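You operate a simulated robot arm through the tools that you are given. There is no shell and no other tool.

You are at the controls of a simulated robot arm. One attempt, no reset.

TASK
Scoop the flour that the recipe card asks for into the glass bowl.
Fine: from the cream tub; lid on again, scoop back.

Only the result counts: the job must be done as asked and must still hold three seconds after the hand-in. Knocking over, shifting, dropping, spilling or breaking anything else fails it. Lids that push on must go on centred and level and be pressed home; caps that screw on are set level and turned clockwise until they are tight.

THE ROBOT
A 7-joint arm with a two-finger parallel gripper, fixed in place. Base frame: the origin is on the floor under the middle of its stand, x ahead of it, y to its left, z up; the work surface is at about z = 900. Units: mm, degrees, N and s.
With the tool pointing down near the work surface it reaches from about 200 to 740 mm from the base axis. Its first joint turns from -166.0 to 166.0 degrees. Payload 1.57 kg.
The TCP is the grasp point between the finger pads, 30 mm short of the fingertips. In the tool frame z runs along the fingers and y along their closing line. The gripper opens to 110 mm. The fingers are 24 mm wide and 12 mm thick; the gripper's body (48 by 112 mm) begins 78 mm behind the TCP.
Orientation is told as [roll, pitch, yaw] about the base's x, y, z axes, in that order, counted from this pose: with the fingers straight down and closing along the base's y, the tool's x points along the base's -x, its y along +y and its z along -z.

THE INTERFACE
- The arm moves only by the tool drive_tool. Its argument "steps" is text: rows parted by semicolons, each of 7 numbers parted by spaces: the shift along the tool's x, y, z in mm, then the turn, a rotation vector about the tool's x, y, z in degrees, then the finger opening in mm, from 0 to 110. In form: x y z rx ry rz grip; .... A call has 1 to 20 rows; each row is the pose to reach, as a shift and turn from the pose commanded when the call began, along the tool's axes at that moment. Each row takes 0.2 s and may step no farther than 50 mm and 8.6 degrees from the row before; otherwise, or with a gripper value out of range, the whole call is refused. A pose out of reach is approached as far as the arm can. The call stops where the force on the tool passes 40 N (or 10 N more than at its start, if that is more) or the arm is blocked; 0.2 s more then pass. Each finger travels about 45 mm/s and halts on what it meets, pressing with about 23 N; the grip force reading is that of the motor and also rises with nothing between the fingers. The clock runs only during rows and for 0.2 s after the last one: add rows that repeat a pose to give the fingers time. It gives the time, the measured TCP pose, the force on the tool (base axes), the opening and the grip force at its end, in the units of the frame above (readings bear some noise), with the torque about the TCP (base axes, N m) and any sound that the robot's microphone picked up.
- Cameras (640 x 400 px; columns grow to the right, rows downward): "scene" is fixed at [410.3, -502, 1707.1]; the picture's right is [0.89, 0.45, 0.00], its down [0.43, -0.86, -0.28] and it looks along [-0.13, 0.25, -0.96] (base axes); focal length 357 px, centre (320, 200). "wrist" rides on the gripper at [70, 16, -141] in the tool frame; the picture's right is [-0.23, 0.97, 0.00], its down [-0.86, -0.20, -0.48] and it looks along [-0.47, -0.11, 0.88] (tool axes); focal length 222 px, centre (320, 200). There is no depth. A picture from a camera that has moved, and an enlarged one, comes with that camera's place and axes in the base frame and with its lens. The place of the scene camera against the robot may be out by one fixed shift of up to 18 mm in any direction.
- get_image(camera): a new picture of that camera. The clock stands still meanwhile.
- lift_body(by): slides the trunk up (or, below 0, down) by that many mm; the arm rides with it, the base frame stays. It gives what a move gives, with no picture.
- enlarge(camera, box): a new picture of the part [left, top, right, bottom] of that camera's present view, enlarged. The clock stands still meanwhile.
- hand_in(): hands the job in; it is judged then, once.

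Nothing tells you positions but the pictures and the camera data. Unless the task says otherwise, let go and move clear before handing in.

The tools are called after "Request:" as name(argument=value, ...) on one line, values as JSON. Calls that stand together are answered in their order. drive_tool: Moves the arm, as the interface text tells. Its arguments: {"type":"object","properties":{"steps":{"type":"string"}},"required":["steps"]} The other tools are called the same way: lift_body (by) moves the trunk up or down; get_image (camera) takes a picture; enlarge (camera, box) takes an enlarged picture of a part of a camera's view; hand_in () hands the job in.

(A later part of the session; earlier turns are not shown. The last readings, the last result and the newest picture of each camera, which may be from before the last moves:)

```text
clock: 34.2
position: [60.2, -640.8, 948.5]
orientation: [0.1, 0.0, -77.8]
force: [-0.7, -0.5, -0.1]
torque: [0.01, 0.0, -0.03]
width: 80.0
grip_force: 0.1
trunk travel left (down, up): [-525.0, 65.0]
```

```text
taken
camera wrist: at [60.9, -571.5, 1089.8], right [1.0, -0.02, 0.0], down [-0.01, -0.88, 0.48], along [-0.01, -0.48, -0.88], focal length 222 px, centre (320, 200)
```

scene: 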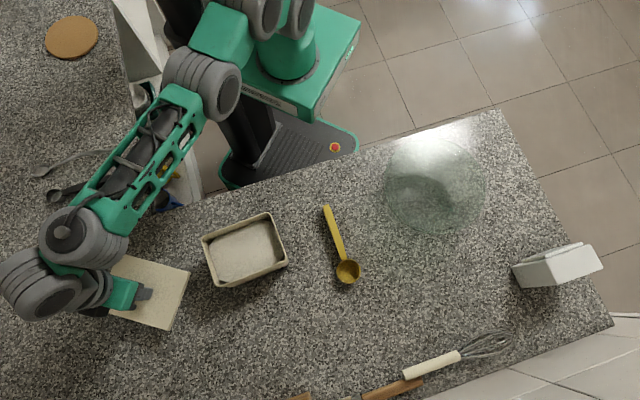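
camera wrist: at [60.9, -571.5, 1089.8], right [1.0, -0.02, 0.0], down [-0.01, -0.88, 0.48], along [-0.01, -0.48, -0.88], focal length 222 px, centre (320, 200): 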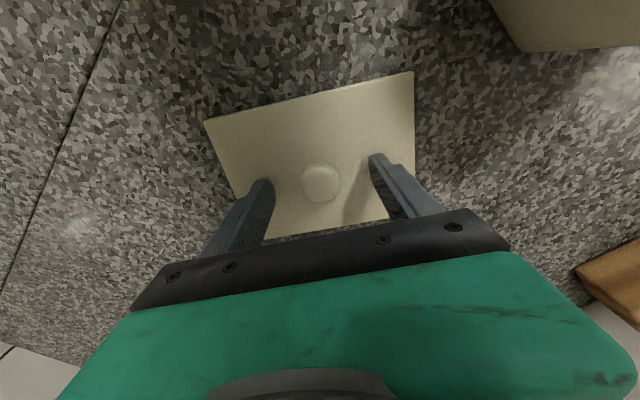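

The lid rests flat and released. Now I'll rise and look into the tub to see the flour level.

Request:
drive_tool(steps="0 0 -40 0 0 0 80; 0 0 -80 0 0 0 80; 0 0 -120 0 0 0 80; 0 0 -160 0 0 0 80; 0 0 -200 0 0 0 80; 0 0 -200 0 0 0 80")

Request:
get_image(camera="wrist")

Request:
enlarge(camera="scene", box=[184, 195, 312, 305])

```text
clock: 35.6
position: [59.5, -633.1, 1146.2]
orientation: [0.0, 0.1, -77.8]
force: [-0.3, -0.8, 0.1]
torque: [0.0, -0.01, 0.0]
width: 80.1
grip_force: 0.1
out of reach, approached as far as the arm can: row 5, 6
trunk travel left (down, up): [-525.0, 65.0]
```

```text
taken
camera wrist: at [61.3, -563.9, 1286.7], right [1.0, -0.02, 0.0], down [-0.01, -0.88, 0.48], along [-0.01, -0.48, -0.88], focal length 222 px, centre (320, 200)
```

wrist: 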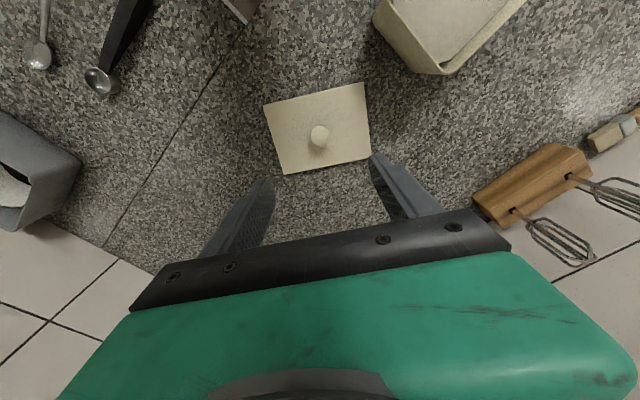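

```text
3.64 times, centred on (248, 250) of scene
camera zoom: at [410.3, -502.0, 1707.1], right [0.89, 0.45, 0.0], down [0.43, -0.86, -0.28], along [-0.13, 0.25, -0.96], focal length 1299 px, centre (582, 18)
```

zoom: 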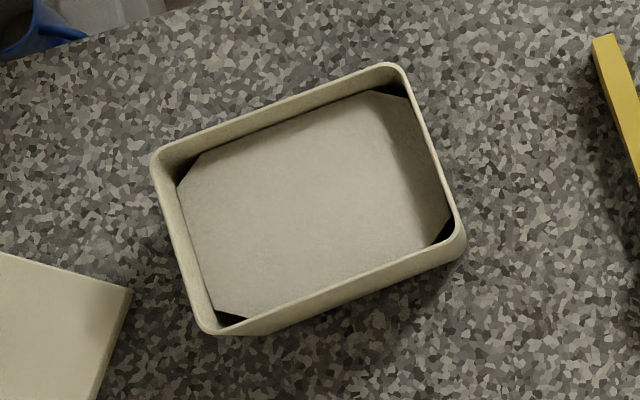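

There is also a gray tub at the far left, so the note about the cream tub matters. I'll bring the wrist camera over the cream tub to measure the flour surface and rim.

Request:
drive_tool(steps="31.4 28.9 0 0 0 -3 80; 62.9 57.8 0 0 0 -6 80; 94.3 86.6 0 0 0 -9 80; 125.7 115.5 0 0 0 -12 80; 157.2 144.4 0 0 0 -15 80; 188.6 173.3 0 0 0 -17.8 80; 188.6 173.3 0 0 0 -17.8 80")

Request:
get_image(camera="wrist")

Request:
enlarge(camera="wrist", box=[230, 90, 430, 240])

```text
clock: 35.9
position: [67.7, -633.6, 1146.6]
orientation: [-0.3, -1.3, -77.0]
force: [-0.7, -28.8, -39.9]
torque: [0.54, -0.16, 0.17]
width: 79.9
grip_force: 0.0
out of reach, approached as far as the arm can: row 1
trunk travel left (down, up): [-525.0, 65.0]
stopped in row 1: the force on the tool passed its limit at 145 N (the readings are from after the stop); the commanded pose is now the measured one
```

```text
taken
camera wrist: at [67.9, -560.7, 1286.7], right [1.0, 0.0, 0.0], down [0.0, -0.87, 0.5], along [0.0, -0.5, -0.87], focal length 222 px, centre (320, 200)
```

wrist: 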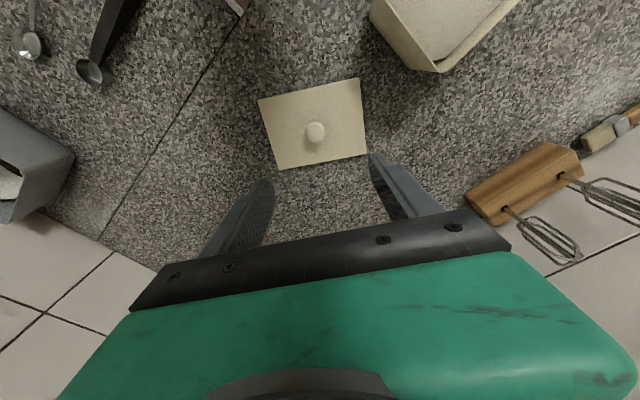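

```text
2.67 times, centred on (330, 165) of wrist
camera zoom: at [67.9, -560.7, 1286.7], right [1.0, 0.0, 0.0], down [0.0, -0.87, 0.5], along [0.0, -0.5, -0.87], focal length 592 px, centre (293, 293)
```

zoom: 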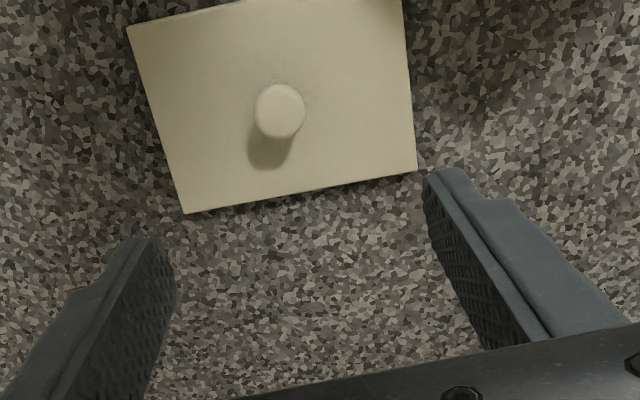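

Request:
drive_tool(steps="20 0 16 -0.3 1.3 0 80; 50 25 16 -0.3 1.3 -2.5 80; 80 55 16 -0.3 1.3 -5.5 80; 110 85 16 -0.3 1.3 -8.5 80; 140 115 16 -0.3 1.3 -11.5 80; 165 145 16 -0.3 1.3 -14.5 80; 180.6 167.2 16 -0.3 1.3 -17 80; 180.6 167.2 16 -0.3 1.3 -17 80")

Request:
get_image(camera="wrist")

Request:
enlarge(camera="wrist", box=[230, 90, 430, 240])

```text
clock: 36.2
position: [67.5, -635.6, 1147.3]
orientation: [-0.5, -1.9, -77.0]
force: [0.0, -15.6, -19.5]
torque: [0.32, -0.01, 0.06]
width: 80.1
grip_force: 0.0
out of reach, approached as far as the arm can: row 1
trunk travel left (down, up): [-525.0, 65.0]
stopped in row 1: the force on the tool passed its limit at 107 N (the readings are from after the stop); the commanded pose is now the measured one
```

```text
taken
camera wrist: at [67.7, -560.9, 1286.3], right [1.0, 0.0, 0.0], down [0.0, -0.86, 0.51], along [0.0, -0.51, -0.86], focal length 222 px, centre (320, 200)
```

wrist: 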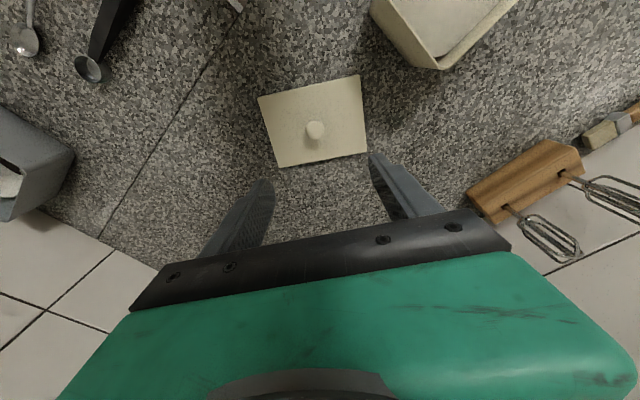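

```text
2.67 times, centred on (330, 165) of wrist
camera zoom: at [67.7, -560.9, 1286.3], right [1.0, 0.0, 0.0], down [0.0, -0.86, 0.51], along [0.0, -0.51, -0.86], focal length 592 px, centre (293, 293)
```

zoom: 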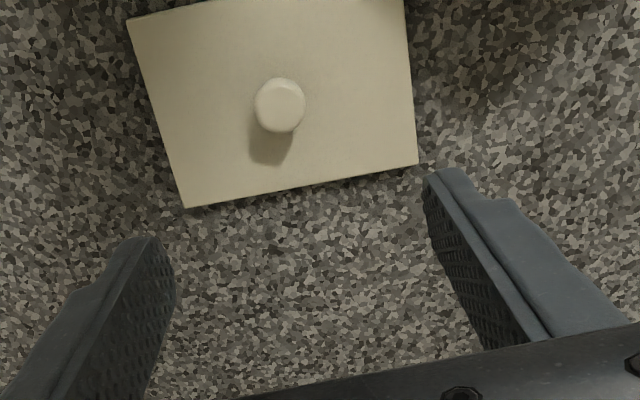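

The wrist camera again presses the forearm near the reach limit. I'll go straight down with a slight outward tilt to free it, since lower was clear.

Request:
drive_tool(steps="0 0 5 0 -1.5 0 80; 0 0 15 0 -2.5 0 80; 0 0 30 0 -2.5 0 80; 0 0 60 0 -2.5 0 80; 0 0 60 0 -2.5 0 80")

```text
clock: 36.5
position: [67.7, -636.6, 1145.3]
orientation: [-0.5, -2.7, -77.1]
force: [-0.6, -10.1, -14.2]
torque: [0.24, -0.09, 0.07]
width: 80.0
grip_force: 0.0
trunk travel left (down, up): [-525.0, 65.0]
stopped in row 1: the force on the tool passed its limit at 55 N (the readings are from after the stop); the commanded pose is now the measured one
```

Request:
drive_tool(steps="0 0 2 0 -2 0 80; 0 0 4 0 -4 0 80; 0 0 8 0 -5 0 80; 0 0 20 0 -5 0 80; 0 0 40 0 -5 0 80; 0 0 70 0 -4 0 80; 0 0 70 0 -2 0 80; 0 0 70 0 -2 0 80")

```text
clock: 36.8
position: [68.3, -638.6, 1146.2]
orientation: [-0.6, -3.8, -77.3]
force: [-0.7, -10.5, -12.7]
torque: [0.27, -0.17, 0.08]
width: 79.9
grip_force: 0.1
trunk travel left (down, up): [-525.0, 65.0]
stopped in row 1: the force on the tool passed its limit at 53 N (the readings are from after the stop); the commanded pose is now the measured one
```

Request:
get_image(camera="scene")

Request:
enlarge(camera="scene", box=[0, 100, 240, 300])

```text
taken
```

scene: 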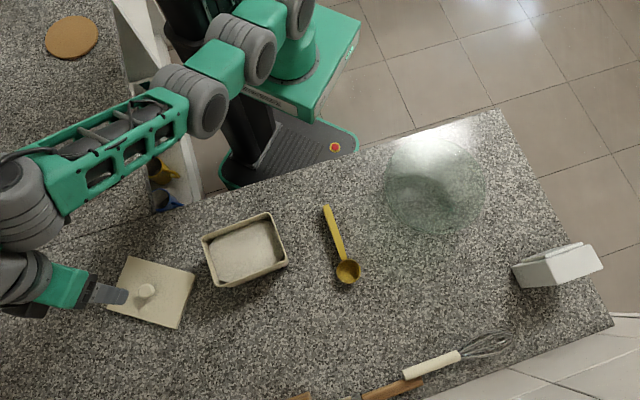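

```text
2.00 times, centred on (120, 200) of scene
camera zoom: at [410.3, -502.0, 1707.1], right [0.89, 0.45, 0.0], down [0.43, -0.86, -0.28], along [-0.13, 0.25, -0.96], focal length 714 px, centre (720, 200)
```

zoom: 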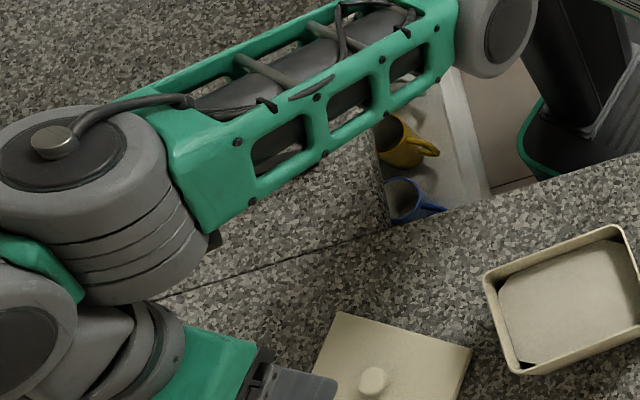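

Request:
drive_tool(steps="0 0 3 0 0 1 80; 0 0 6 0 0 2 80; 0 0 10 0 0 4 80; 0 0 15 0 0 6 80; 0 0 25 0 0 6 80; 0 0 40 0 0 6 80")

```text
clock: 37.2
position: [68.7, -641.1, 1144.8]
orientation: [-0.5, -3.8, -77.9]
force: [1.9, -8.0, -9.1]
torque: [0.21, 0.32, -0.22]
width: 80.2
grip_force: 0.0
trunk travel left (down, up): [-525.0, 65.0]
stopped in row 2: the force on the tool passed its limit at 44 N (the readings are from after the stop); the commanded pose is now the measured one
```

Request:
drive_tool(steps="0 0 2 0 0 0 80; 0 0 4 0 0 0 80; 0 0 7 0 0 0 80; 0 0 10 0 0 0 80; 0 0 15 0 0 0 80; 0 0 25 0 0 0 80; 0 0 40 0 0 0 80")

```text
clock: 38.5
position: [68.7, -642.1, 1129.3]
orientation: [-0.6, -4.1, -77.7]
force: [0.3, -9.8, -13.2]
torque: [0.21, -0.01, 0.0]
width: 79.9
grip_force: 0.0
out of reach, approached as far as the arm can: row 6
trunk travel left (down, up): [-525.0, 65.0]
stopped in row 6: the force on the tool passed its limit at 41 N (the readings are from after the stop); the commanded pose is now the measured one
```

Request:
drive_tool(steps="0 0 3 0 0.5 0 80; 0 0 6 0 1 0 80; 0 0 10 0 1.5 0 80; 0 0 14 0 2 0 80; 0 0 18 0 2.5 0 80; 0 0 24 0 3 0 80; 0 0 30 0 3.5 0 80; 0 0 40 0 4 0 80")

```text
clock: 40.2
position: [68.9, -645.1, 1091.1]
orientation: [-0.6, 0.0, -77.8]
force: [0.7, 0.1, -0.2]
torque: [-0.02, 0.0, -0.02]
width: 79.9
grip_force: 0.1
trunk travel left (down, up): [-525.0, 65.0]
```

Free again. I'll move back over the tub at this height to view the flour.

Request:
drive_tool(steps="28.8 28.6 0 -0.2 0 -2.5 80; 57.6 57.1 0 -0.4 0 -5 80; 86.4 85.7 -3 -0.6 0 -7.5 80; 115.1 114.3 -7 -0.6 0 -10 80; 143.9 142.8 -10 -0.6 0 -12.5 80; 172.7 171.4 -14 -0.6 0 -15 80; 172.7 171.4 -14 -0.6 0 -15 80")

Request:
get_image(camera="wrist")

Request:
enlarge(camera="wrist", box=[230, 70, 430, 220])

```text
clock: 40.6
position: [73.5, -640.7, 1089.4]
orientation: [-0.6, -0.4, -77.2]
force: [-0.2, -12.9, -18.0]
torque: [0.24, -0.18, 0.1]
width: 79.9
grip_force: 0.0
out of reach, approached as far as the arm can: row 1
trunk travel left (down, up): [-525.0, 65.0]
stopped in row 1: the force on the tool passed its limit at 86 N (the readings are from after the stop); the commanded pose is now the measured one
```

```text
taken
camera wrist: at [75.5, -570.2, 1230.9], right [1.0, -0.01, -0.01], down [0.0, -0.87, 0.49], along [-0.01, -0.49, -0.87], focal length 222 px, centre (320, 200)
```

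wrist: 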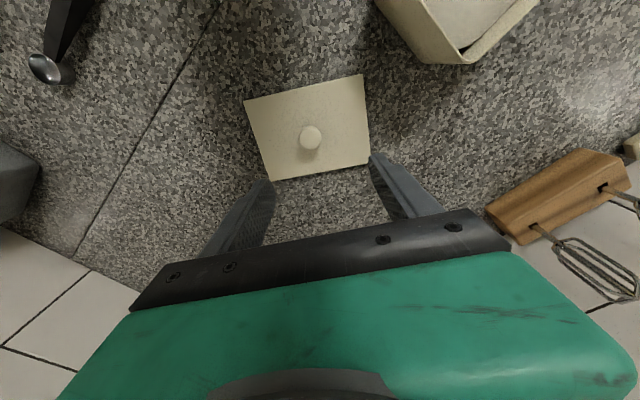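

```text
2.67 times, centred on (330, 145) of wrist
camera zoom: at [75.5, -570.2, 1230.9], right [1.0, -0.01, -0.01], down [0.0, -0.87, 0.49], along [-0.01, -0.49, -0.87], focal length 592 px, centre (293, 347)
```

zoom: 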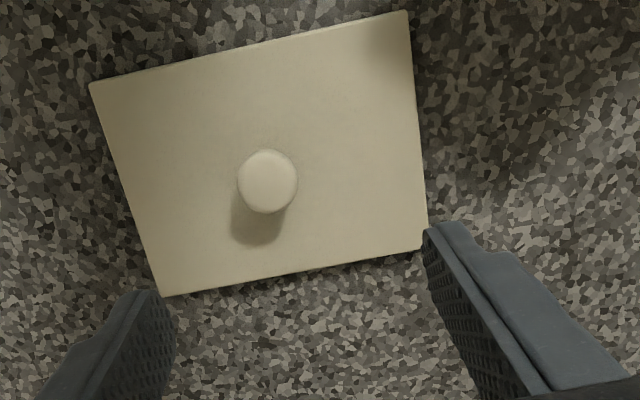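

I'll raise the trunk the remaining 65 mm so the forearm comes in from higher, then bring the arm down relative to it.

Request:
drive_tool(steps="0 0 3 -0.3 0.2 0 80; 0 0 8 -0.6 0.4 0 80; 0 0 16 -0.6 0.4 0 80; 0 0 30 -0.6 0.4 0 80; 0 0 45 -0.6 0.4 0 80; 0 0 60 -0.6 0.4 0 80; 0 0 60 -0.6 0.4 0 80")

Request:
lift_body(by=65)

Request:
get_image(camera="scene")

```text
clock: 42.2
position: [73.4, -653.5, 1032.3]
orientation: [0.0, 0.2, -77.3]
force: [-0.1, -0.2, 0.2]
torque: [-0.01, -0.01, 0.0]
width: 80.1
grip_force: 0.0
out of reach, approached as far as the arm can: row 4, 5, 6, 7
trunk travel left (down, up): [-525.0, 65.0]
```

```text
clock: 43.2
position: [74.1, -653.2, 1097.5]
orientation: [0.0, 0.3, -77.2]
force: [0.2, 0.7, -0.4]
torque: [0.01, 0.0, 0.03]
width: 80.1
grip_force: 0.0
trunk travel left (down, up): [-590.0, 0.0]
```

```text
taken
```

scene: 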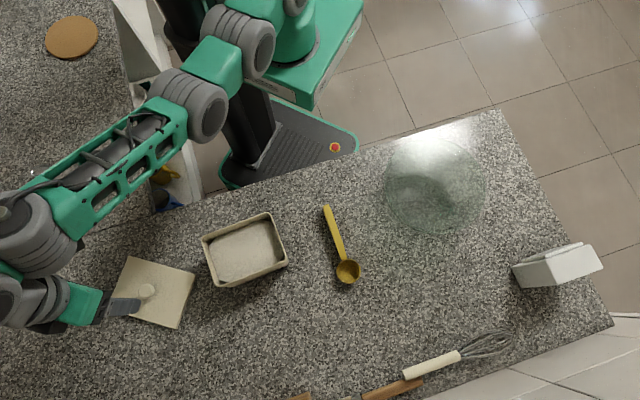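

Request:
drive_tool(steps="0 0 0 0 0 5 80; 0 0 0 0 0 10 80; 0 0 0 0 0 15 80; 0 0 0 0 0 20 80; 0 0 0 0 0 20 80")

Request:
get_image(camera="scene")

```text
clock: 44.4
position: [72.6, -653.7, 1098.4]
orientation: [-0.1, 0.2, -97.3]
force: [0.7, 0.0, 0.2]
torque: [0.01, -0.03, -0.03]
width: 79.9
grip_force: 0.0
trunk travel left (down, up): [-590.0, 0.0]
```

```text
taken
```

scene: 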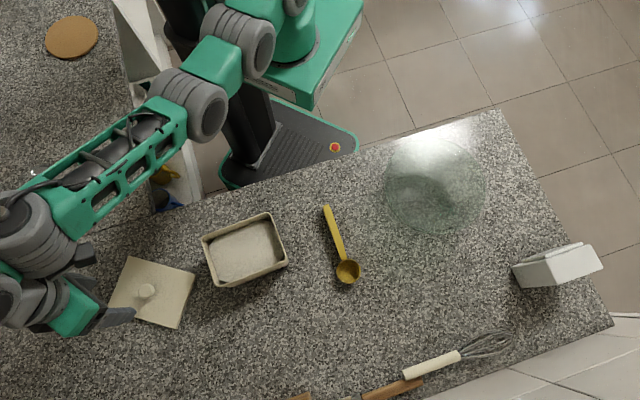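

Request:
drive_tool(steps="10 -1.3 0 0 0 0 80; 20 -2.5 0 0 0 0 80; 35 -4.5 0 0 0 0 80; 50 -6.4 0 0 0 0 80; 70 -9 0 0 0 0 80; 92 -11.8 0 0 0 0 80; 92 -11.8 0 0 0 0 80")

Request:
get_image(camera="scene")

```text
clock: 45.3
position: [72.4, -616.8, 945.6]
orientation: [-1.7, 11.0, -97.5]
force: [0.2, 5.9, 11.0]
torque: [0.02, -0.48, 0.25]
width: 79.5
grip_force: 0.0
out of reach, approached as far as the arm can: row 1, 2, 3
trunk travel left (down, up): [-590.0, 0.0]
stopped in row 4: the force on the tool passed its limit at 109 N (the readings are from after the stop); the commanded pose is now the measured one
```

```text
taken
```

scene: 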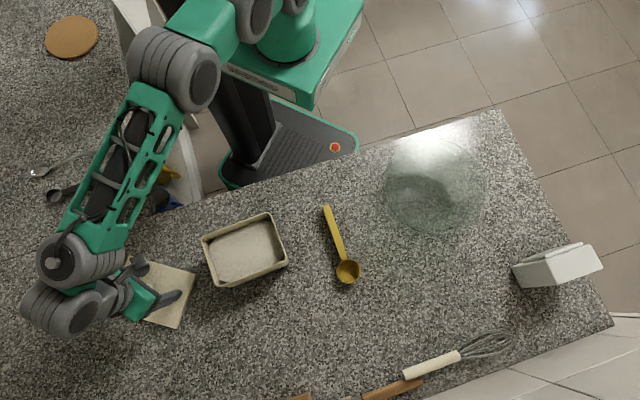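

The arm swung down unexpectedly near the lid. I'll look closely before moving again.

Request:
enlarge(camera="scene", box=[90, 230, 250, 350])

Request:
get_image(camera="wrist")

```text
3.33 times, centred on (170, 290) of scene
camera zoom: at [410.3, -502.0, 1707.1], right [0.89, 0.45, 0.0], down [0.43, -0.86, -0.28], along [-0.13, 0.25, -0.96], focal length 1191 px, centre (820, -100)
```

zoom: 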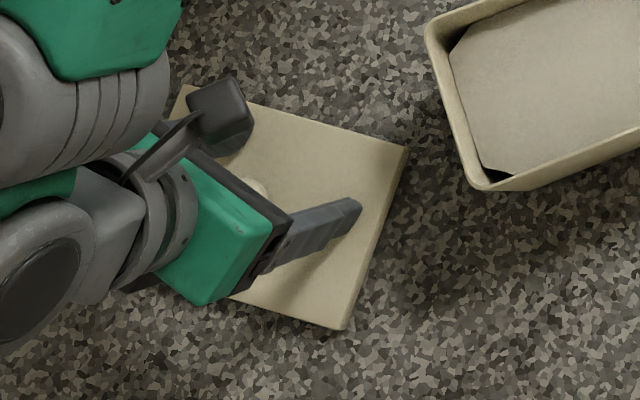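

```text
taken
camera wrist: at [98.7, -580.9, 1097.6], right [0.94, -0.34, -0.07], down [-0.31, -0.9, 0.31], along [-0.17, -0.27, -0.95], focal length 222 px, centre (320, 200)
```

wrist: 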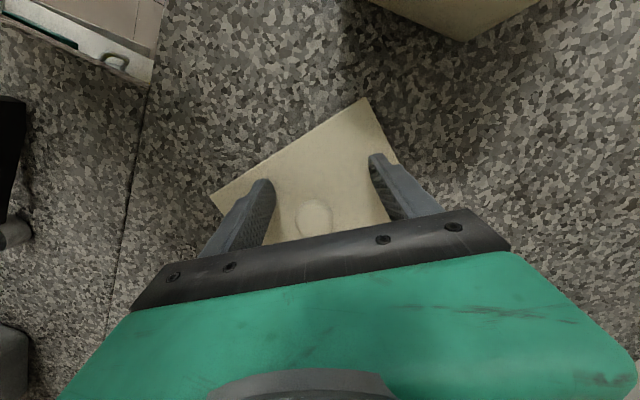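

Request:
drive_tool(steps="1 0 -5 0 0 0 80; 2 0.3 -10 0 0 0 80; 3.8 0.6 -20 0 0 0 80; 5.7 1 -30 -0.5 -3 0 80; 7.6 1.2 -40 -1 -6 0 80; 9.5 1.5 -50 -1.5 -9 0 80; 11.4 1.8 -60 -1.7 -11 0 80; 11.4 1.8 -60 -1.7 -11 0 80")

Request:
get_image(camera="scene")

```text
clock: 47.1
position: [78.0, -617.8, 1006.3]
orientation: [0.1, 0.0, -97.4]
force: [0.3, -0.9, 0.3]
torque: [-0.03, 0.01, 0.02]
width: 80.2
grip_force: 0.0
trunk travel left (down, up): [-590.0, 0.0]
```

```text
taken
```

scene: 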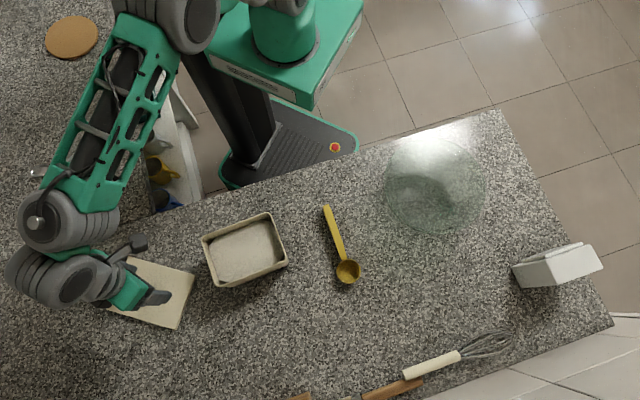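

Request:
drive_tool(steps="0 0 -15 0 0 0 80; 0 0 -30 0 0 0 80; 0 0 -50 0 0 0 80; 20 0 -70 0 0 -2 80; 45 0 -80 0 0 -4 80; 70 0 -85 0 0 -7 80; 70 0 -85 0 0 -7 80")

Request:
get_image(camera="scene")

```text
clock: 48.7
position: [85.2, -548.1, 1089.4]
orientation: [0.0, 0.1, -90.4]
force: [-0.1, -0.4, 0.5]
torque: [-0.02, 0.01, 0.0]
width: 79.6
grip_force: 0.0
trunk travel left (down, up): [-590.0, 0.0]
```

```text
taken
```

scene: 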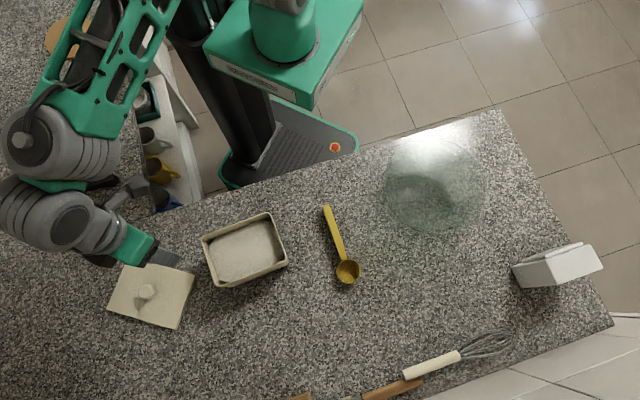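

Request:
drive_tool(steps="23.7 20.8 -4 0 0 -5 80; 47.5 41.7 -8 0 0 -10 80; 71.2 62.5 -12 0 0 -15 80; 95 83.4 -16 0 0 -20 80; 118.7 104.2 -20 0 0 -25.4 80; 118.7 104.2 -20 0 0 -25.4 80")

Request:
get_image(camera="wrist")

Request:
enlarge(camera="wrist", box=[220, 60, 420, 210])

Request:
get_image(camera="scene")

```text
clock: 50.1
position: [192.6, -430.9, 1111.4]
orientation: [0.0, 0.0, -64.9]
force: [-0.2, -0.2, -0.1]
torque: [-0.01, 0.01, 0.01]
width: 79.8
grip_force: 0.1
trunk travel left (down, up): [-590.0, 0.0]
```

```text
taken
camera wrist: at [176.6, -363.3, 1252.7], right [0.98, 0.21, 0.0], down [0.18, -0.86, 0.48], along [0.1, -0.47, -0.88], focal length 222 px, centre (320, 200)
```

wrist: 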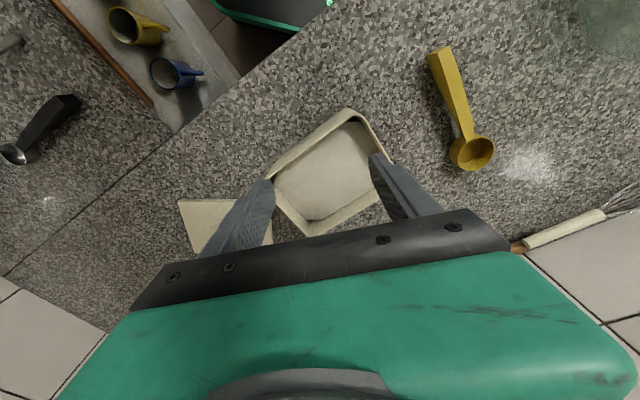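

```text
2.67 times, centred on (320, 135) of wrist
camera zoom: at [176.6, -363.3, 1252.7], right [0.98, 0.21, 0.0], down [0.18, -0.86, 0.48], along [0.1, -0.47, -0.88], focal length 592 px, centre (320, 373)
```

zoom: 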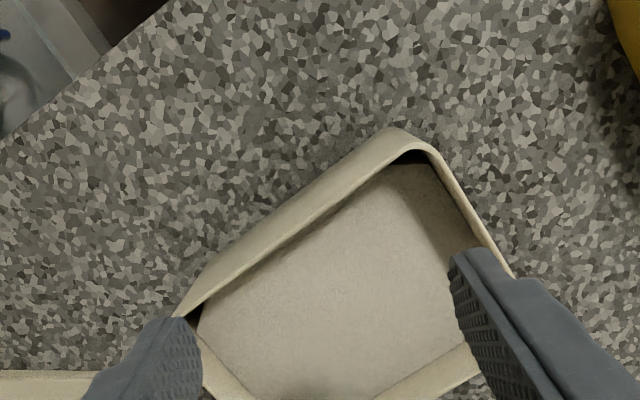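

```text
taken
```

scene: 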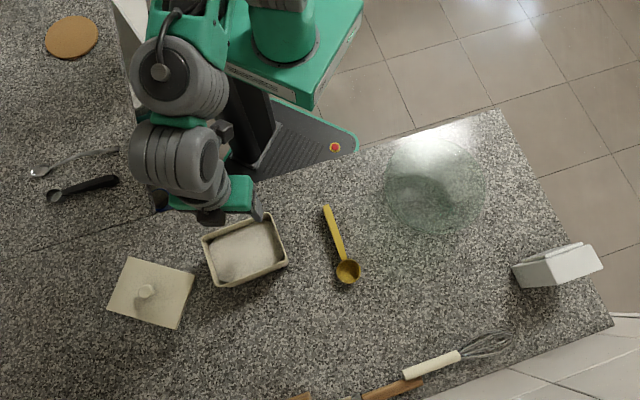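

Request:
drive_tool(steps="-20 0 0 0 0 0 80; -40 0 0 0 0 0 80; -60 0 0 0 0 0 80; -60 0 0 0 0 0 80")

Request:
enlarge(camera="wrist", box=[230, 40, 422, 160])

Request:
enlarge(camera="wrist", box=[400, 0, 560, 140])

```text
clock: 51.1
position: [217.6, -486.1, 1111.1]
orientation: [0.0, 0.0, -65.1]
force: [0.0, -0.2, -0.2]
torque: [0.02, -0.02, 0.0]
width: 80.3
grip_force: 0.1
trunk travel left (down, up): [-590.0, 0.0]
```

```text
3.33 times, centred on (326, 100) of wrist
camera zoom: at [202.1, -417.8, 1252.1], right [0.98, 0.21, 0.0], down [0.18, -0.86, 0.48], along [0.1, -0.47, -0.88], focal length 740 px, centre (300, 533)
```

zoom: 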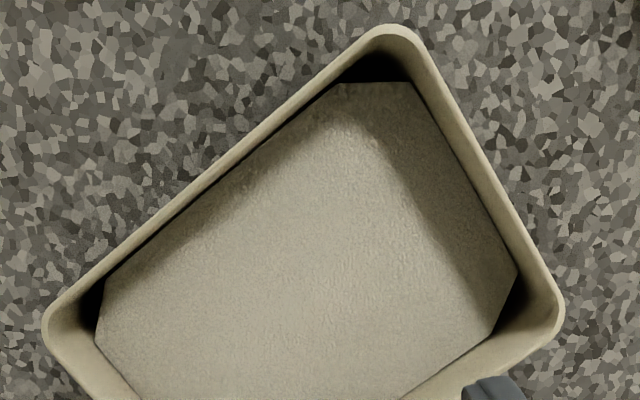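

```text
2.86 times, centred on (480, 70) of wrist
camera zoom: at [202.1, -417.8, 1252.1], right [0.98, 0.21, 0.0], down [0.18, -0.86, 0.48], along [0.1, -0.47, -0.88], focal length 635 px, centre (-137, 571)
```

zoom: 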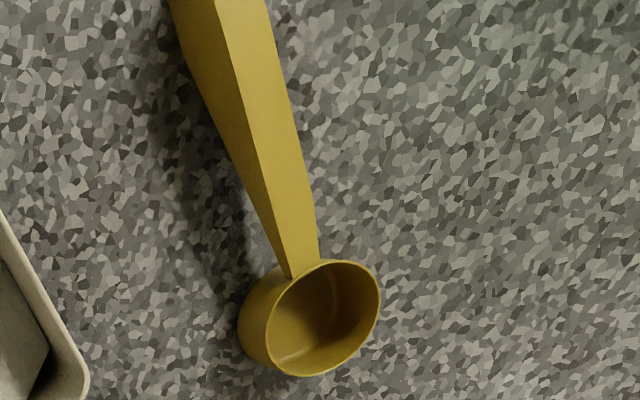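

Request:
enlarge(camera="wrist", box=[236, 110, 332, 170])

Request:
enlarge(camera="wrist", box=[330, 90, 426, 150])

Request:
enlarge(camera="wrist", box=[310, 40, 406, 100])

```text
6.67 times, centred on (284, 140) of wrist
camera zoom: at [202.1, -417.8, 1252.1], right [0.98, 0.21, 0.0], down [0.18, -0.86, 0.48], along [0.1, -0.47, -0.88], focal length 1481 px, centre (560, 600)
```

zoom: 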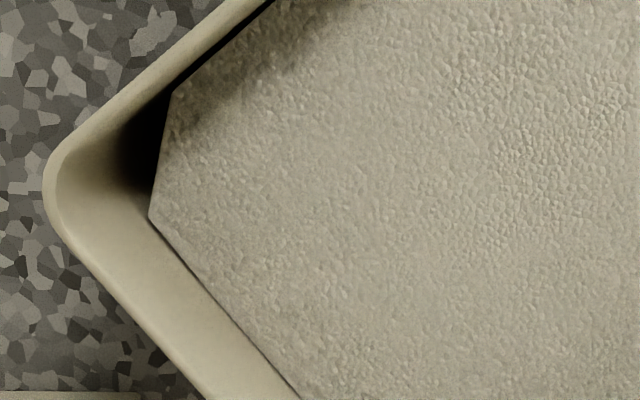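

```text
6.67 times, centred on (378, 120) of wrist
camera zoom: at [202.1, -417.8, 1252.1], right [0.98, 0.21, 0.0], down [0.18, -0.86, 0.48], along [0.1, -0.47, -0.88], focal length 1481 px, centre (-67, 733)
```

zoom: 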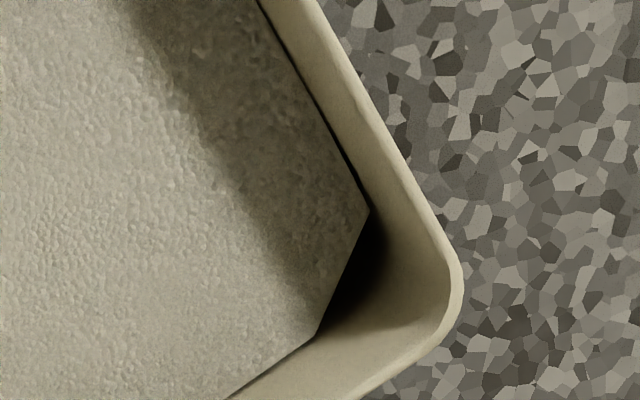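

```text
6.67 times, centred on (358, 70) of wrist
camera zoom: at [202.1, -417.8, 1252.1], right [0.98, 0.21, 0.0], down [0.18, -0.86, 0.48], along [0.1, -0.47, -0.88], focal length 1481 px, centre (67, 1067)
```

zoom: 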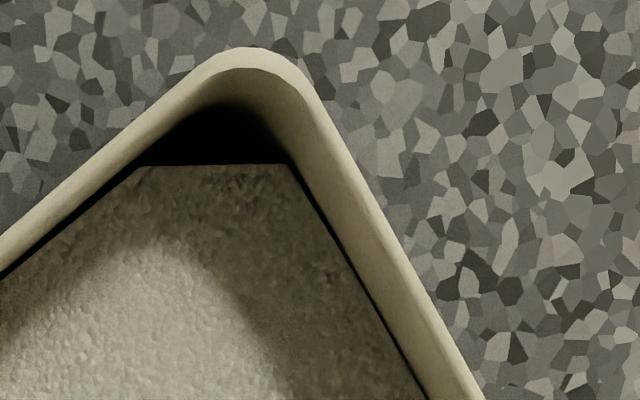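

The flour surface is about 25 mm below the rim (rim ≈ 995, flour ≈ 968). Next I'll look closely at the yellow scoop before grasping it.

Request:
drive_tool(steps="13.2 38.5 0 0 0 -3.6 80; 26.4 77.1 0 0 0 -7.2 80; 39.6 115.6 0 0 0 -10.8 80; 52.8 154.2 0 0 0 -14.4 80; 66 192.7 0 0 0 -18 80; 66 192.7 0 0 0 -18 80")

Request:
get_image(camera="wrist")

Request:
enlarge(camera="wrist", box=[250, 60, 410, 220])

```text
clock: 52.5
position: [362.2, -343.1, 1109.7]
orientation: [0.0, -0.1, -47.1]
force: [-0.6, 0.6, -0.6]
torque: [0.0, 0.0, 0.01]
width: 79.8
grip_force: 0.1
trunk travel left (down, up): [-590.0, 0.0]
```

```text
taken
camera wrist: at [326.2, -282.7, 1251.3], right [0.87, 0.5, 0.0], down [0.44, -0.76, 0.48], along [0.24, -0.42, -0.88], focal length 222 px, centre (320, 200)
```

wrist: 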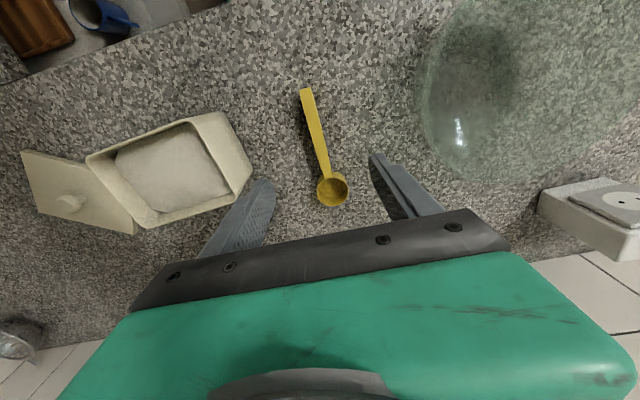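

```text
2.50 times, centred on (330, 140) of wrist
camera zoom: at [326.2, -282.7, 1251.3], right [0.87, 0.5, 0.0], down [0.44, -0.76, 0.48], along [0.24, -0.42, -0.88], focal length 555 px, centre (295, 350)
```

zoom: 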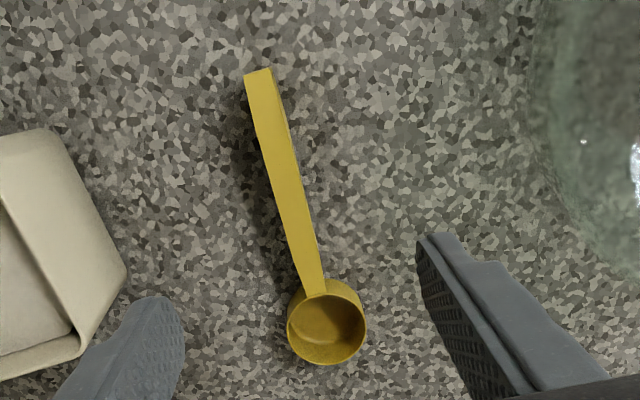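

The scoop cup is about 50 mm wide with its rim near z = 931. Before gripping it, I'll test with the empty gripper whether a sideways tilt, meaning a roll about the forearm, works near the bowl for pouring.

Request:
drive_tool(steps="8.4 35.6 -6.3 0 0 5.6 80; 16.8 71.2 -12.5 0 0 11.2 80; 25.1 106.8 -18.8 0 0 16.9 80; 33.5 142.4 -25 0 0 22.5 80; 41.9 178 -31.3 0 0 28.1 80; 50.3 213.6 -37.5 0 0 33.8 80; 58.6 249.2 -43.8 0 0 39.4 80; 67 284.8 -50 0 0 45 80; 67 284.8 -50 0 0 45 80")

Request:
get_image(camera="wrist")

Request:
get_image(camera="scene")

```text
clock: 54.5
position: [523.4, -103.9, 1164.5]
orientation: [0.1, 0.1, -92.1]
force: [0.0, -0.9, -0.4]
torque: [0.01, 0.02, -0.03]
width: 80.2
grip_force: 0.0
trunk travel left (down, up): [-590.0, 0.0]
```

```text
taken
camera wrist: at [541.5, -35.9, 1305.8], right [0.96, -0.26, 0.0], down [-0.23, -0.85, 0.48], along [-0.13, -0.46, -0.88], focal length 222 px, centre (320, 200)
```

wrist: 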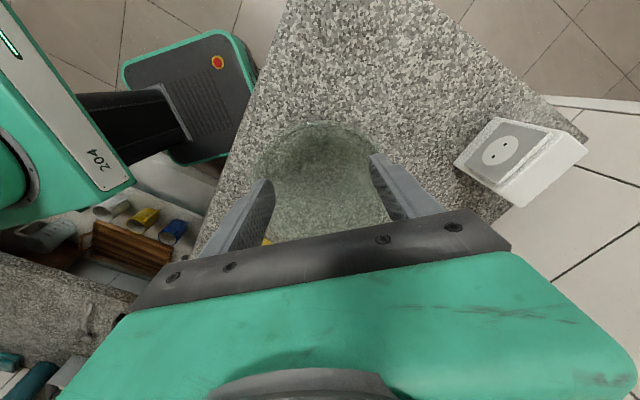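

```text
taken
```

scene: 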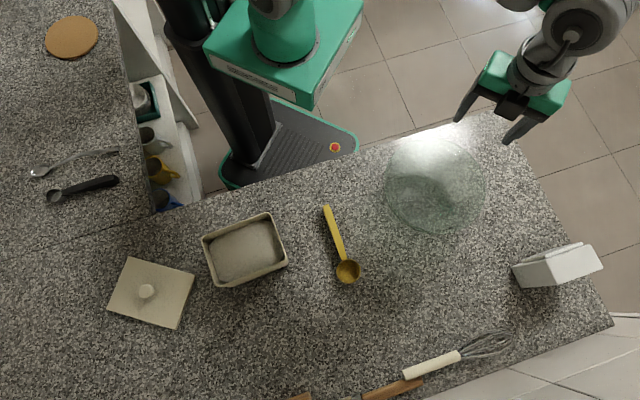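

Reached with no contact. Now I'll test the tilt for pouring in free air, step by step.

Request:
drive_tool(steps="0 0 0 0 8 0 80; 0 0 0 0 16 0 80; 0 0 0 0 24 0 80; 0 0 0 0 32 0 80; 0 0 0 0 40 0 80; 0 0 0 0 48 0 80; 0 0 0 0 56 0 80")

Request:
get_image(camera="scene")

```text
clock: 56.1
position: [488.1, -67.1, 1077.7]
orientation: [0.2, 49.0, -91.9]
force: [0.3, -0.3, -0.5]
torque: [-0.03, -0.01, 0.02]
width: 80.0
grip_force: 0.1
out of reach, approached as far as the arm can: row 4, 5, 6, 7
trunk travel left (down, up): [-590.0, 0.0]
```

```text
taken
```

scene: 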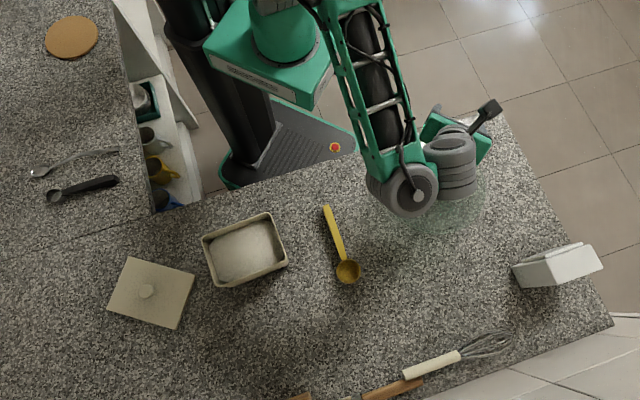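

That tilt was out of range with the trunk this high, because the forearm is too steep. I'll undo the tilt, lower the trunk so the forearm is more horizontal, and test again.

Request:
drive_tool(steps="0 0 0 0 -8 0 80; 0 0 0 0 -16 0 80; 0 0 0 0 -24 0 80; 0 0 0 0 -32 0 80; 0 0 0 0 -40 0 80; 0 0 0 0 -48 0 80; 0 0 0 0 -56 0 80; 0 0 0 0 -56 0 80")

Request:
get_image(camera="scene")

```text
clock: 57.9
position: [488.4, -66.8, 1075.7]
orientation: [0.1, -7.2, -92.0]
force: [0.6, -1.1, -0.6]
torque: [-0.02, -0.01, -0.03]
width: 80.2
grip_force: 0.1
trunk travel left (down, up): [-590.0, 0.0]
```

```text
taken
```

scene: 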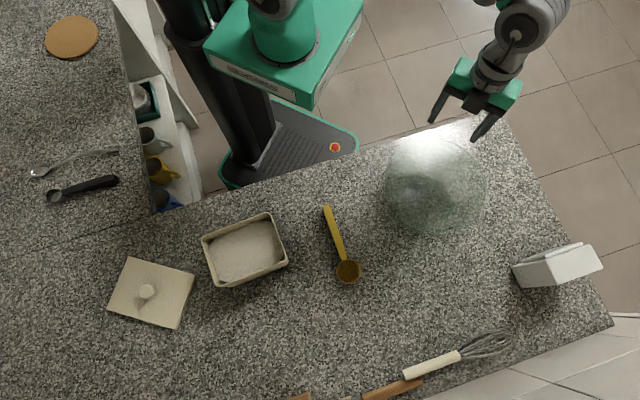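

Request:
drive_tool(steps="0 0 -30 0 3.6 0 80; 0 0 -65 0 7.2 0 80; 0 0 -100 0 7.2 0 80; 0 0 -140 0 7.2 0 80; 0 0 -140 0 7.2 0 80")

Request:
lift_body(by=-135)

Request:
drive_tool(steps="0 0 -30 0 0 0 80; 0 0 -60 0 0 0 80; 0 0 -90 0 0 0 80; 0 0 -120 0 0 0 80; 0 0 -120 0 0 0 80")

Request:
get_image(camera="scene")

```text
clock: 59.1
position: [489.5, -47.2, 1214.6]
orientation: [0.0, 0.0, -92.0]
force: [0.6, 0.5, -0.6]
torque: [-0.04, -0.03, -0.01]
width: 79.7
grip_force: 0.1
trunk travel left (down, up): [-590.0, 0.0]
```

```text
clock: 60.8
position: [489.7, -47.0, 1079.7]
orientation: [-0.1, 0.1, -92.1]
force: [-0.3, -0.2, 0.0]
torque: [0.02, 0.04, -0.02]
width: 79.9
grip_force: 0.0
trunk travel left (down, up): [-455.0, 135.0]
```

```text
clock: 62.0
position: [492.1, -50.3, 1199.8]
orientation: [0.0, 0.1, -92.0]
force: [0.1, -0.9, -0.3]
torque: [-0.02, 0.02, 0.04]
width: 80.0
grip_force: 0.0
trunk travel left (down, up): [-455.0, 135.0]
```

```text
taken
```

scene: 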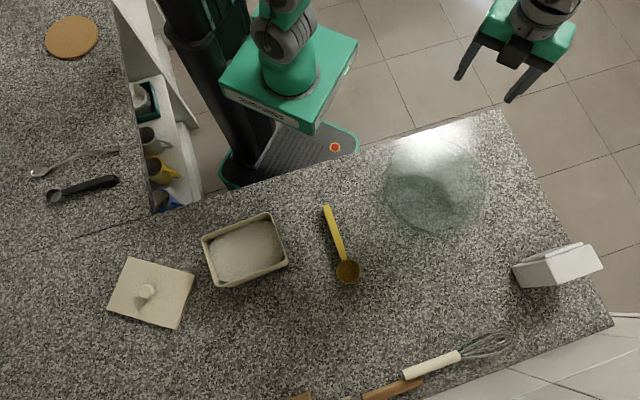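

Request:
lift_body(by=-110)

Request:
drive_tool(steps="0 0 -10 0 8 0 80; 0 0 -20 0 16 0 80; 0 0 -20 0 24 0 80; 0 0 -20 0 32 0 80; 0 0 -20 0 40 0 80; 0 0 -20 0 48 0 80; 0 0 -20 0 48 0 80")

Request:
get_image(camera="scene")

```text
clock: 63.4
position: [493.0, -51.6, 1089.4]
orientation: [0.0, 0.1, -91.9]
force: [-0.1, -0.4, -0.8]
torque: [0.0, -0.01, -0.01]
width: 80.1
grip_force: 0.1
trunk travel left (down, up): [-345.0, 245.0]
```

```text
clock: 65.0
position: [491.4, -51.2, 1108.8]
orientation: [0.0, 20.1, -92.0]
force: [-0.1, 0.6, 0.4]
torque: [-0.02, 0.03, -0.02]
width: 79.9
grip_force: 0.0
out of reach, approached as far as the arm can: row 3, 4, 5, 6, 7
trunk travel left (down, up): [-345.0, 245.0]
```

```text
taken
```

scene: 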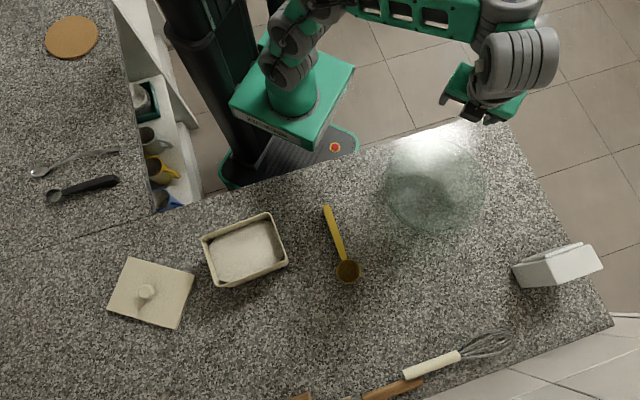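

Only about 20° was available in that direction. I'll test the opposite tilt direction from here.

Request:
drive_tool(steps="0 0 0 0 -8 0 80; 0 0 0 0 -16 0 80; 0 0 0 0 -24 0 80; 0 0 0 0 -32 0 80; 0 0 0 0 -40 0 80; 0 0 0 0 -48 0 80; 0 0 0 0 -56 0 80; 0 0 0 0 -64 0 80; 0 0 0 0 -72 0 80; 0 0 0 0 -80 0 80; 0 0 0 0 -80 0 80")

Request:
get_image(camera="scene")

```text
clock: 67.4
position: [487.4, -49.7, 1101.4]
orientation: [0.0, -23.0, -92.0]
force: [-0.7, 0.7, -0.8]
torque: [-0.01, 0.0, -0.01]
width: 79.8
grip_force: 0.1
out of reach, approached as far as the arm can: row 6, 7, 8, 9, 10, 11
trunk travel left (down, up): [-345.0, 245.0]
```

```text
taken
```

scene: 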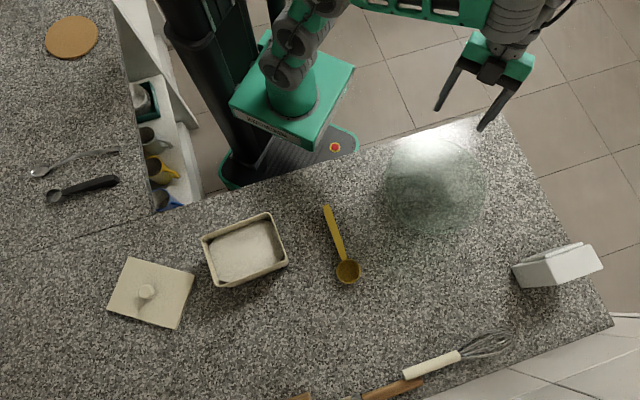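

Sideways tilt at this yaw is limited to about ±22°. I'll level out, turn to the natural yaw for this heading, and test the tilt there to understand which joint limits it.

Request:
drive_tool(steps="0 0 0 0 8 0 80; 0 0 0 0 16 0 80; 0 0 0 0 23 0 80; 0 0 0 0 23 0 80")

Request:
drive_tool(steps="0 0 0 0 0 -8 80; 0 0 0 0 0 -16 80; 0 0 0 0 0 -24 80; 0 0 0 0 0 -32 80; 0 0 0 0 0 -40 80; 0 0 0 0 0 -48 80; 0 0 0 0 0 -56 80; 0 0 0 0 0 -64 80; 0 0 0 0 0 -72 80; 0 0 0 0 0 -80 80; 0 0 0 0 0 -80 80")

Request:
drive_tool(steps="0 0 0 8 0 0 80; 0 0 0 16 0 0 80; 0 0 0 24 0 0 80; 0 0 0 32 0 0 80; 0 0 0 40 0 0 80; 0 0 0 48 0 0 80; 0 0 0 56 0 0 80; 0 0 0 56 0 0 80")

Request:
get_image(camera="scene")

```text
clock: 68.4
position: [488.7, -49.8, 1101.1]
orientation: [0.0, 0.1, -92.0]
force: [0.2, 0.4, 0.3]
torque: [-0.02, 0.0, 0.02]
width: 80.1
grip_force: 0.1
trunk travel left (down, up): [-345.0, 245.0]
```

```text
clock: 70.8
position: [487.1, -49.4, 1099.7]
orientation: [0.1, 0.2, -11.9]
force: [-1.1, -0.2, -0.9]
torque: [-0.01, 0.04, 0.02]
width: 80.1
grip_force: 0.1
trunk travel left (down, up): [-345.0, 245.0]
```

```text
clock: 72.6
position: [483.0, -49.2, 1086.0]
orientation: [-22.5, 0.1, -12.1]
force: [-0.5, 0.1, -0.5]
torque: [-0.02, 0.04, -0.01]
width: 79.9
grip_force: 0.0
out of reach, approached as far as the arm can: row 3, 4, 5, 6, 7, 8
trunk travel left (down, up): [-345.0, 245.0]
```

```text
taken
```

scene: 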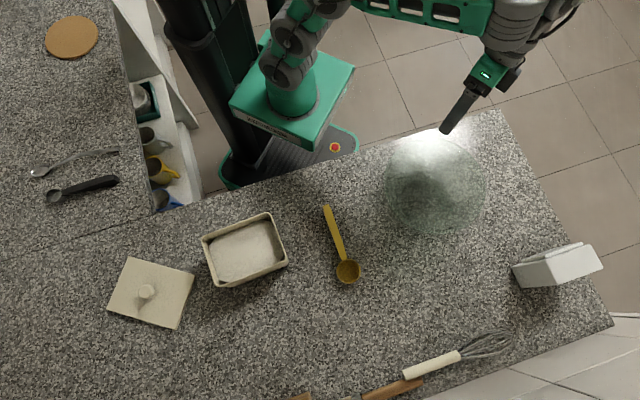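

The arm behaves like a standard 7-joint arm whose elbow passes near vertical, so tilts in the radial plane work and sideways ones don't. I'll grip the scoop with the tool leaning outward by about 50°, dig with it vertical, and pour by spinning about the tool axis. First I'll level out and go above the scoop.

Request:
drive_tool(steps="0 0 0 -8 0 0 80; 0 0 0 -16 0 0 80; 0 0 0 -22.5 0 0 80; 0 0 0 -22.5 0 0 80")

Request:
drive_tool(steps="9.4 -38.3 0 0 0 4.1 80; 18.9 -76.7 0 0 0 8.2 80; 28.3 -115 0 0 0 12.4 80; 37.7 -153.4 0 0 0 16.5 80; 47.1 -191.7 0 0 0 20.6 80; 56.6 -230 0 0 0 24.8 80; 66 -268.4 0 0 0 28.9 80; 75.4 -306.7 0 0 0 33 80; 75.4 -306.7 0 0 0 33 80")

Request:
get_image(camera="scene")

```text
clock: 73.6
position: [482.2, -49.7, 1085.2]
orientation: [-1.2, 0.3, -12.0]
force: [0.6, 0.8, 0.2]
torque: [0.0, 0.02, 0.0]
width: 80.1
grip_force: 0.1
trunk travel left (down, up): [-345.0, 245.0]
```

```text
clock: 75.6
position: [343.4, -336.1, 1084.8]
orientation: [-0.1, 0.0, -45.2]
force: [-0.3, 0.3, -0.5]
torque: [0.02, 0.04, 0.01]
width: 79.9
grip_force: 0.0
trunk travel left (down, up): [-345.0, 245.0]
```

```text
taken
```

scene: 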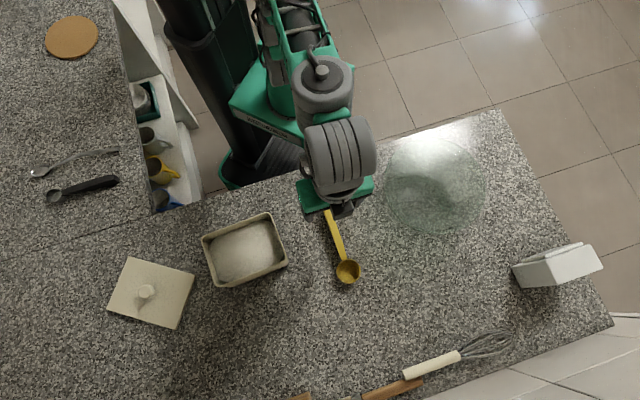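

Request:
drive_tool(steps="0 0 0 0 -8 0 80; 0 0 0 0 -16 0 80; 0 0 0 0 -24 0 80; 0 0 0 0 -32 0 80; 0 0 0 0 -40 0 80; 0 0 0 0 -48 0 80; 0 0 0 0 -50 0 80; 0 0 0 0 -50 0 80")

Request:
get_image(camera="wrist")

Request:
get_image(camera="scene")

```text
clock: 77.6
position: [421.2, -308.5, 1150.7]
orientation: [-6.4, -43.5, -35.5]
force: [0.0, 0.1, 0.3]
torque: [-0.02, 0.03, -0.03]
width: 79.9
grip_force: 0.1
out of reach, approached as far as the arm can: row 4, 5, 6, 7, 8
trunk travel left (down, up): [-345.0, 245.0]
stopped in row 8: the arm was blocked; the commanded pose is now the measured one
```

```text
taken
camera wrist: at [320.7, -200.2, 1203.7], right [0.76, 0.65, 0.08], down [0.14, -0.28, 0.95], along [0.64, -0.71, -0.3], focal length 222 px, centre (320, 200)
```

wrist: 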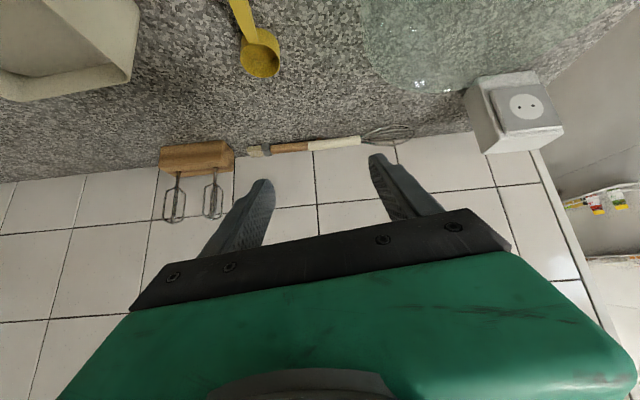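

```text
taken
```

scene: 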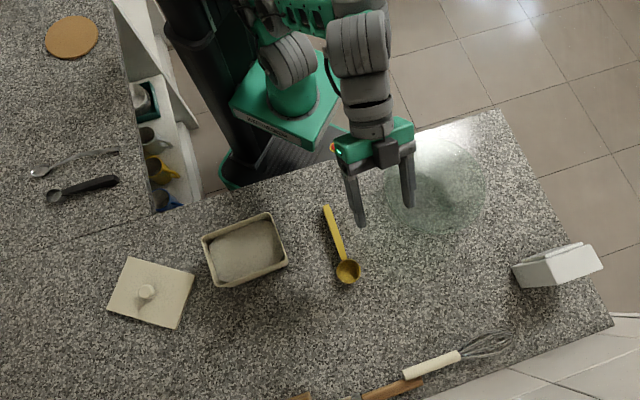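

The wrist can't come close enough to the shoulder for a 50° tilt here. I'll straighten, then test turning the tool nearly 180° in yaw so the wrist camera sits on the outer side and can't hit the forearm.

Request:
drive_tool(steps="0 0 0 -1 7.25 -0.4 80; 0 0 0 -2 14.5 -0.8 80; 0 0 0 -3.05 21.7 -1.2 80; 0 0 0 -4.06 29 -1.6 80; 0 0 0 -5.1 36.2 -2 80; 0 0 0 -6.09 43.5 -2.43 80; 0 0 0 -6.09 43.5 -2.43 80")

Request:
drive_tool(steps="0 0 0 0 0 8.5 80; 0 0 0 0 0 17 80; 0 0 0 0 0 25.5 80; 0 0 0 0 0 34 80; 0 0 0 0 0 42.5 80; 0 0 0 0 0 51 80; 0 0 0 0 0 59.5 80; 0 0 0 0 0 68 80; 0 0 0 0 0 76.5 80; 0 0 0 0 0 85 80; 0 0 0 0 0 93.5 80; 0 0 0 0 0 102 80; 0 0 0 0 0 110.5 80; 0 0 0 0 0 119 80; 0 0 0 0 0 127.5 80; 0 0 0 0 0 136 80; 0 0 0 0 0 144.5 80; 0 0 0 0 0 153 80")

Request:
get_image(camera="scene")

```text
clock: 79.2
position: [419.4, -309.8, 1151.7]
orientation: [0.1, 0.1, -35.8]
force: [0.4, 0.9, 0.1]
torque: [0.02, 0.0, 0.01]
width: 79.9
grip_force: 0.1
out of reach, approached as far as the arm can: row 4
trunk travel left (down, up): [-345.0, 245.0]
```

```text
clock: 83.0
position: [420.0, -310.4, 1152.3]
orientation: [0.0, 0.1, 171.0]
force: [1.1, 0.1, 0.1]
torque: [0.03, 0.03, -0.01]
width: 80.1
grip_force: 0.1
trunk travel left (down, up): [-345.0, 245.0]
```

```text
taken
```

scene: 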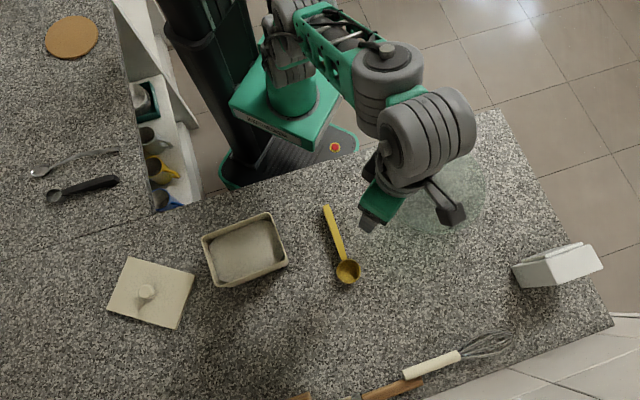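

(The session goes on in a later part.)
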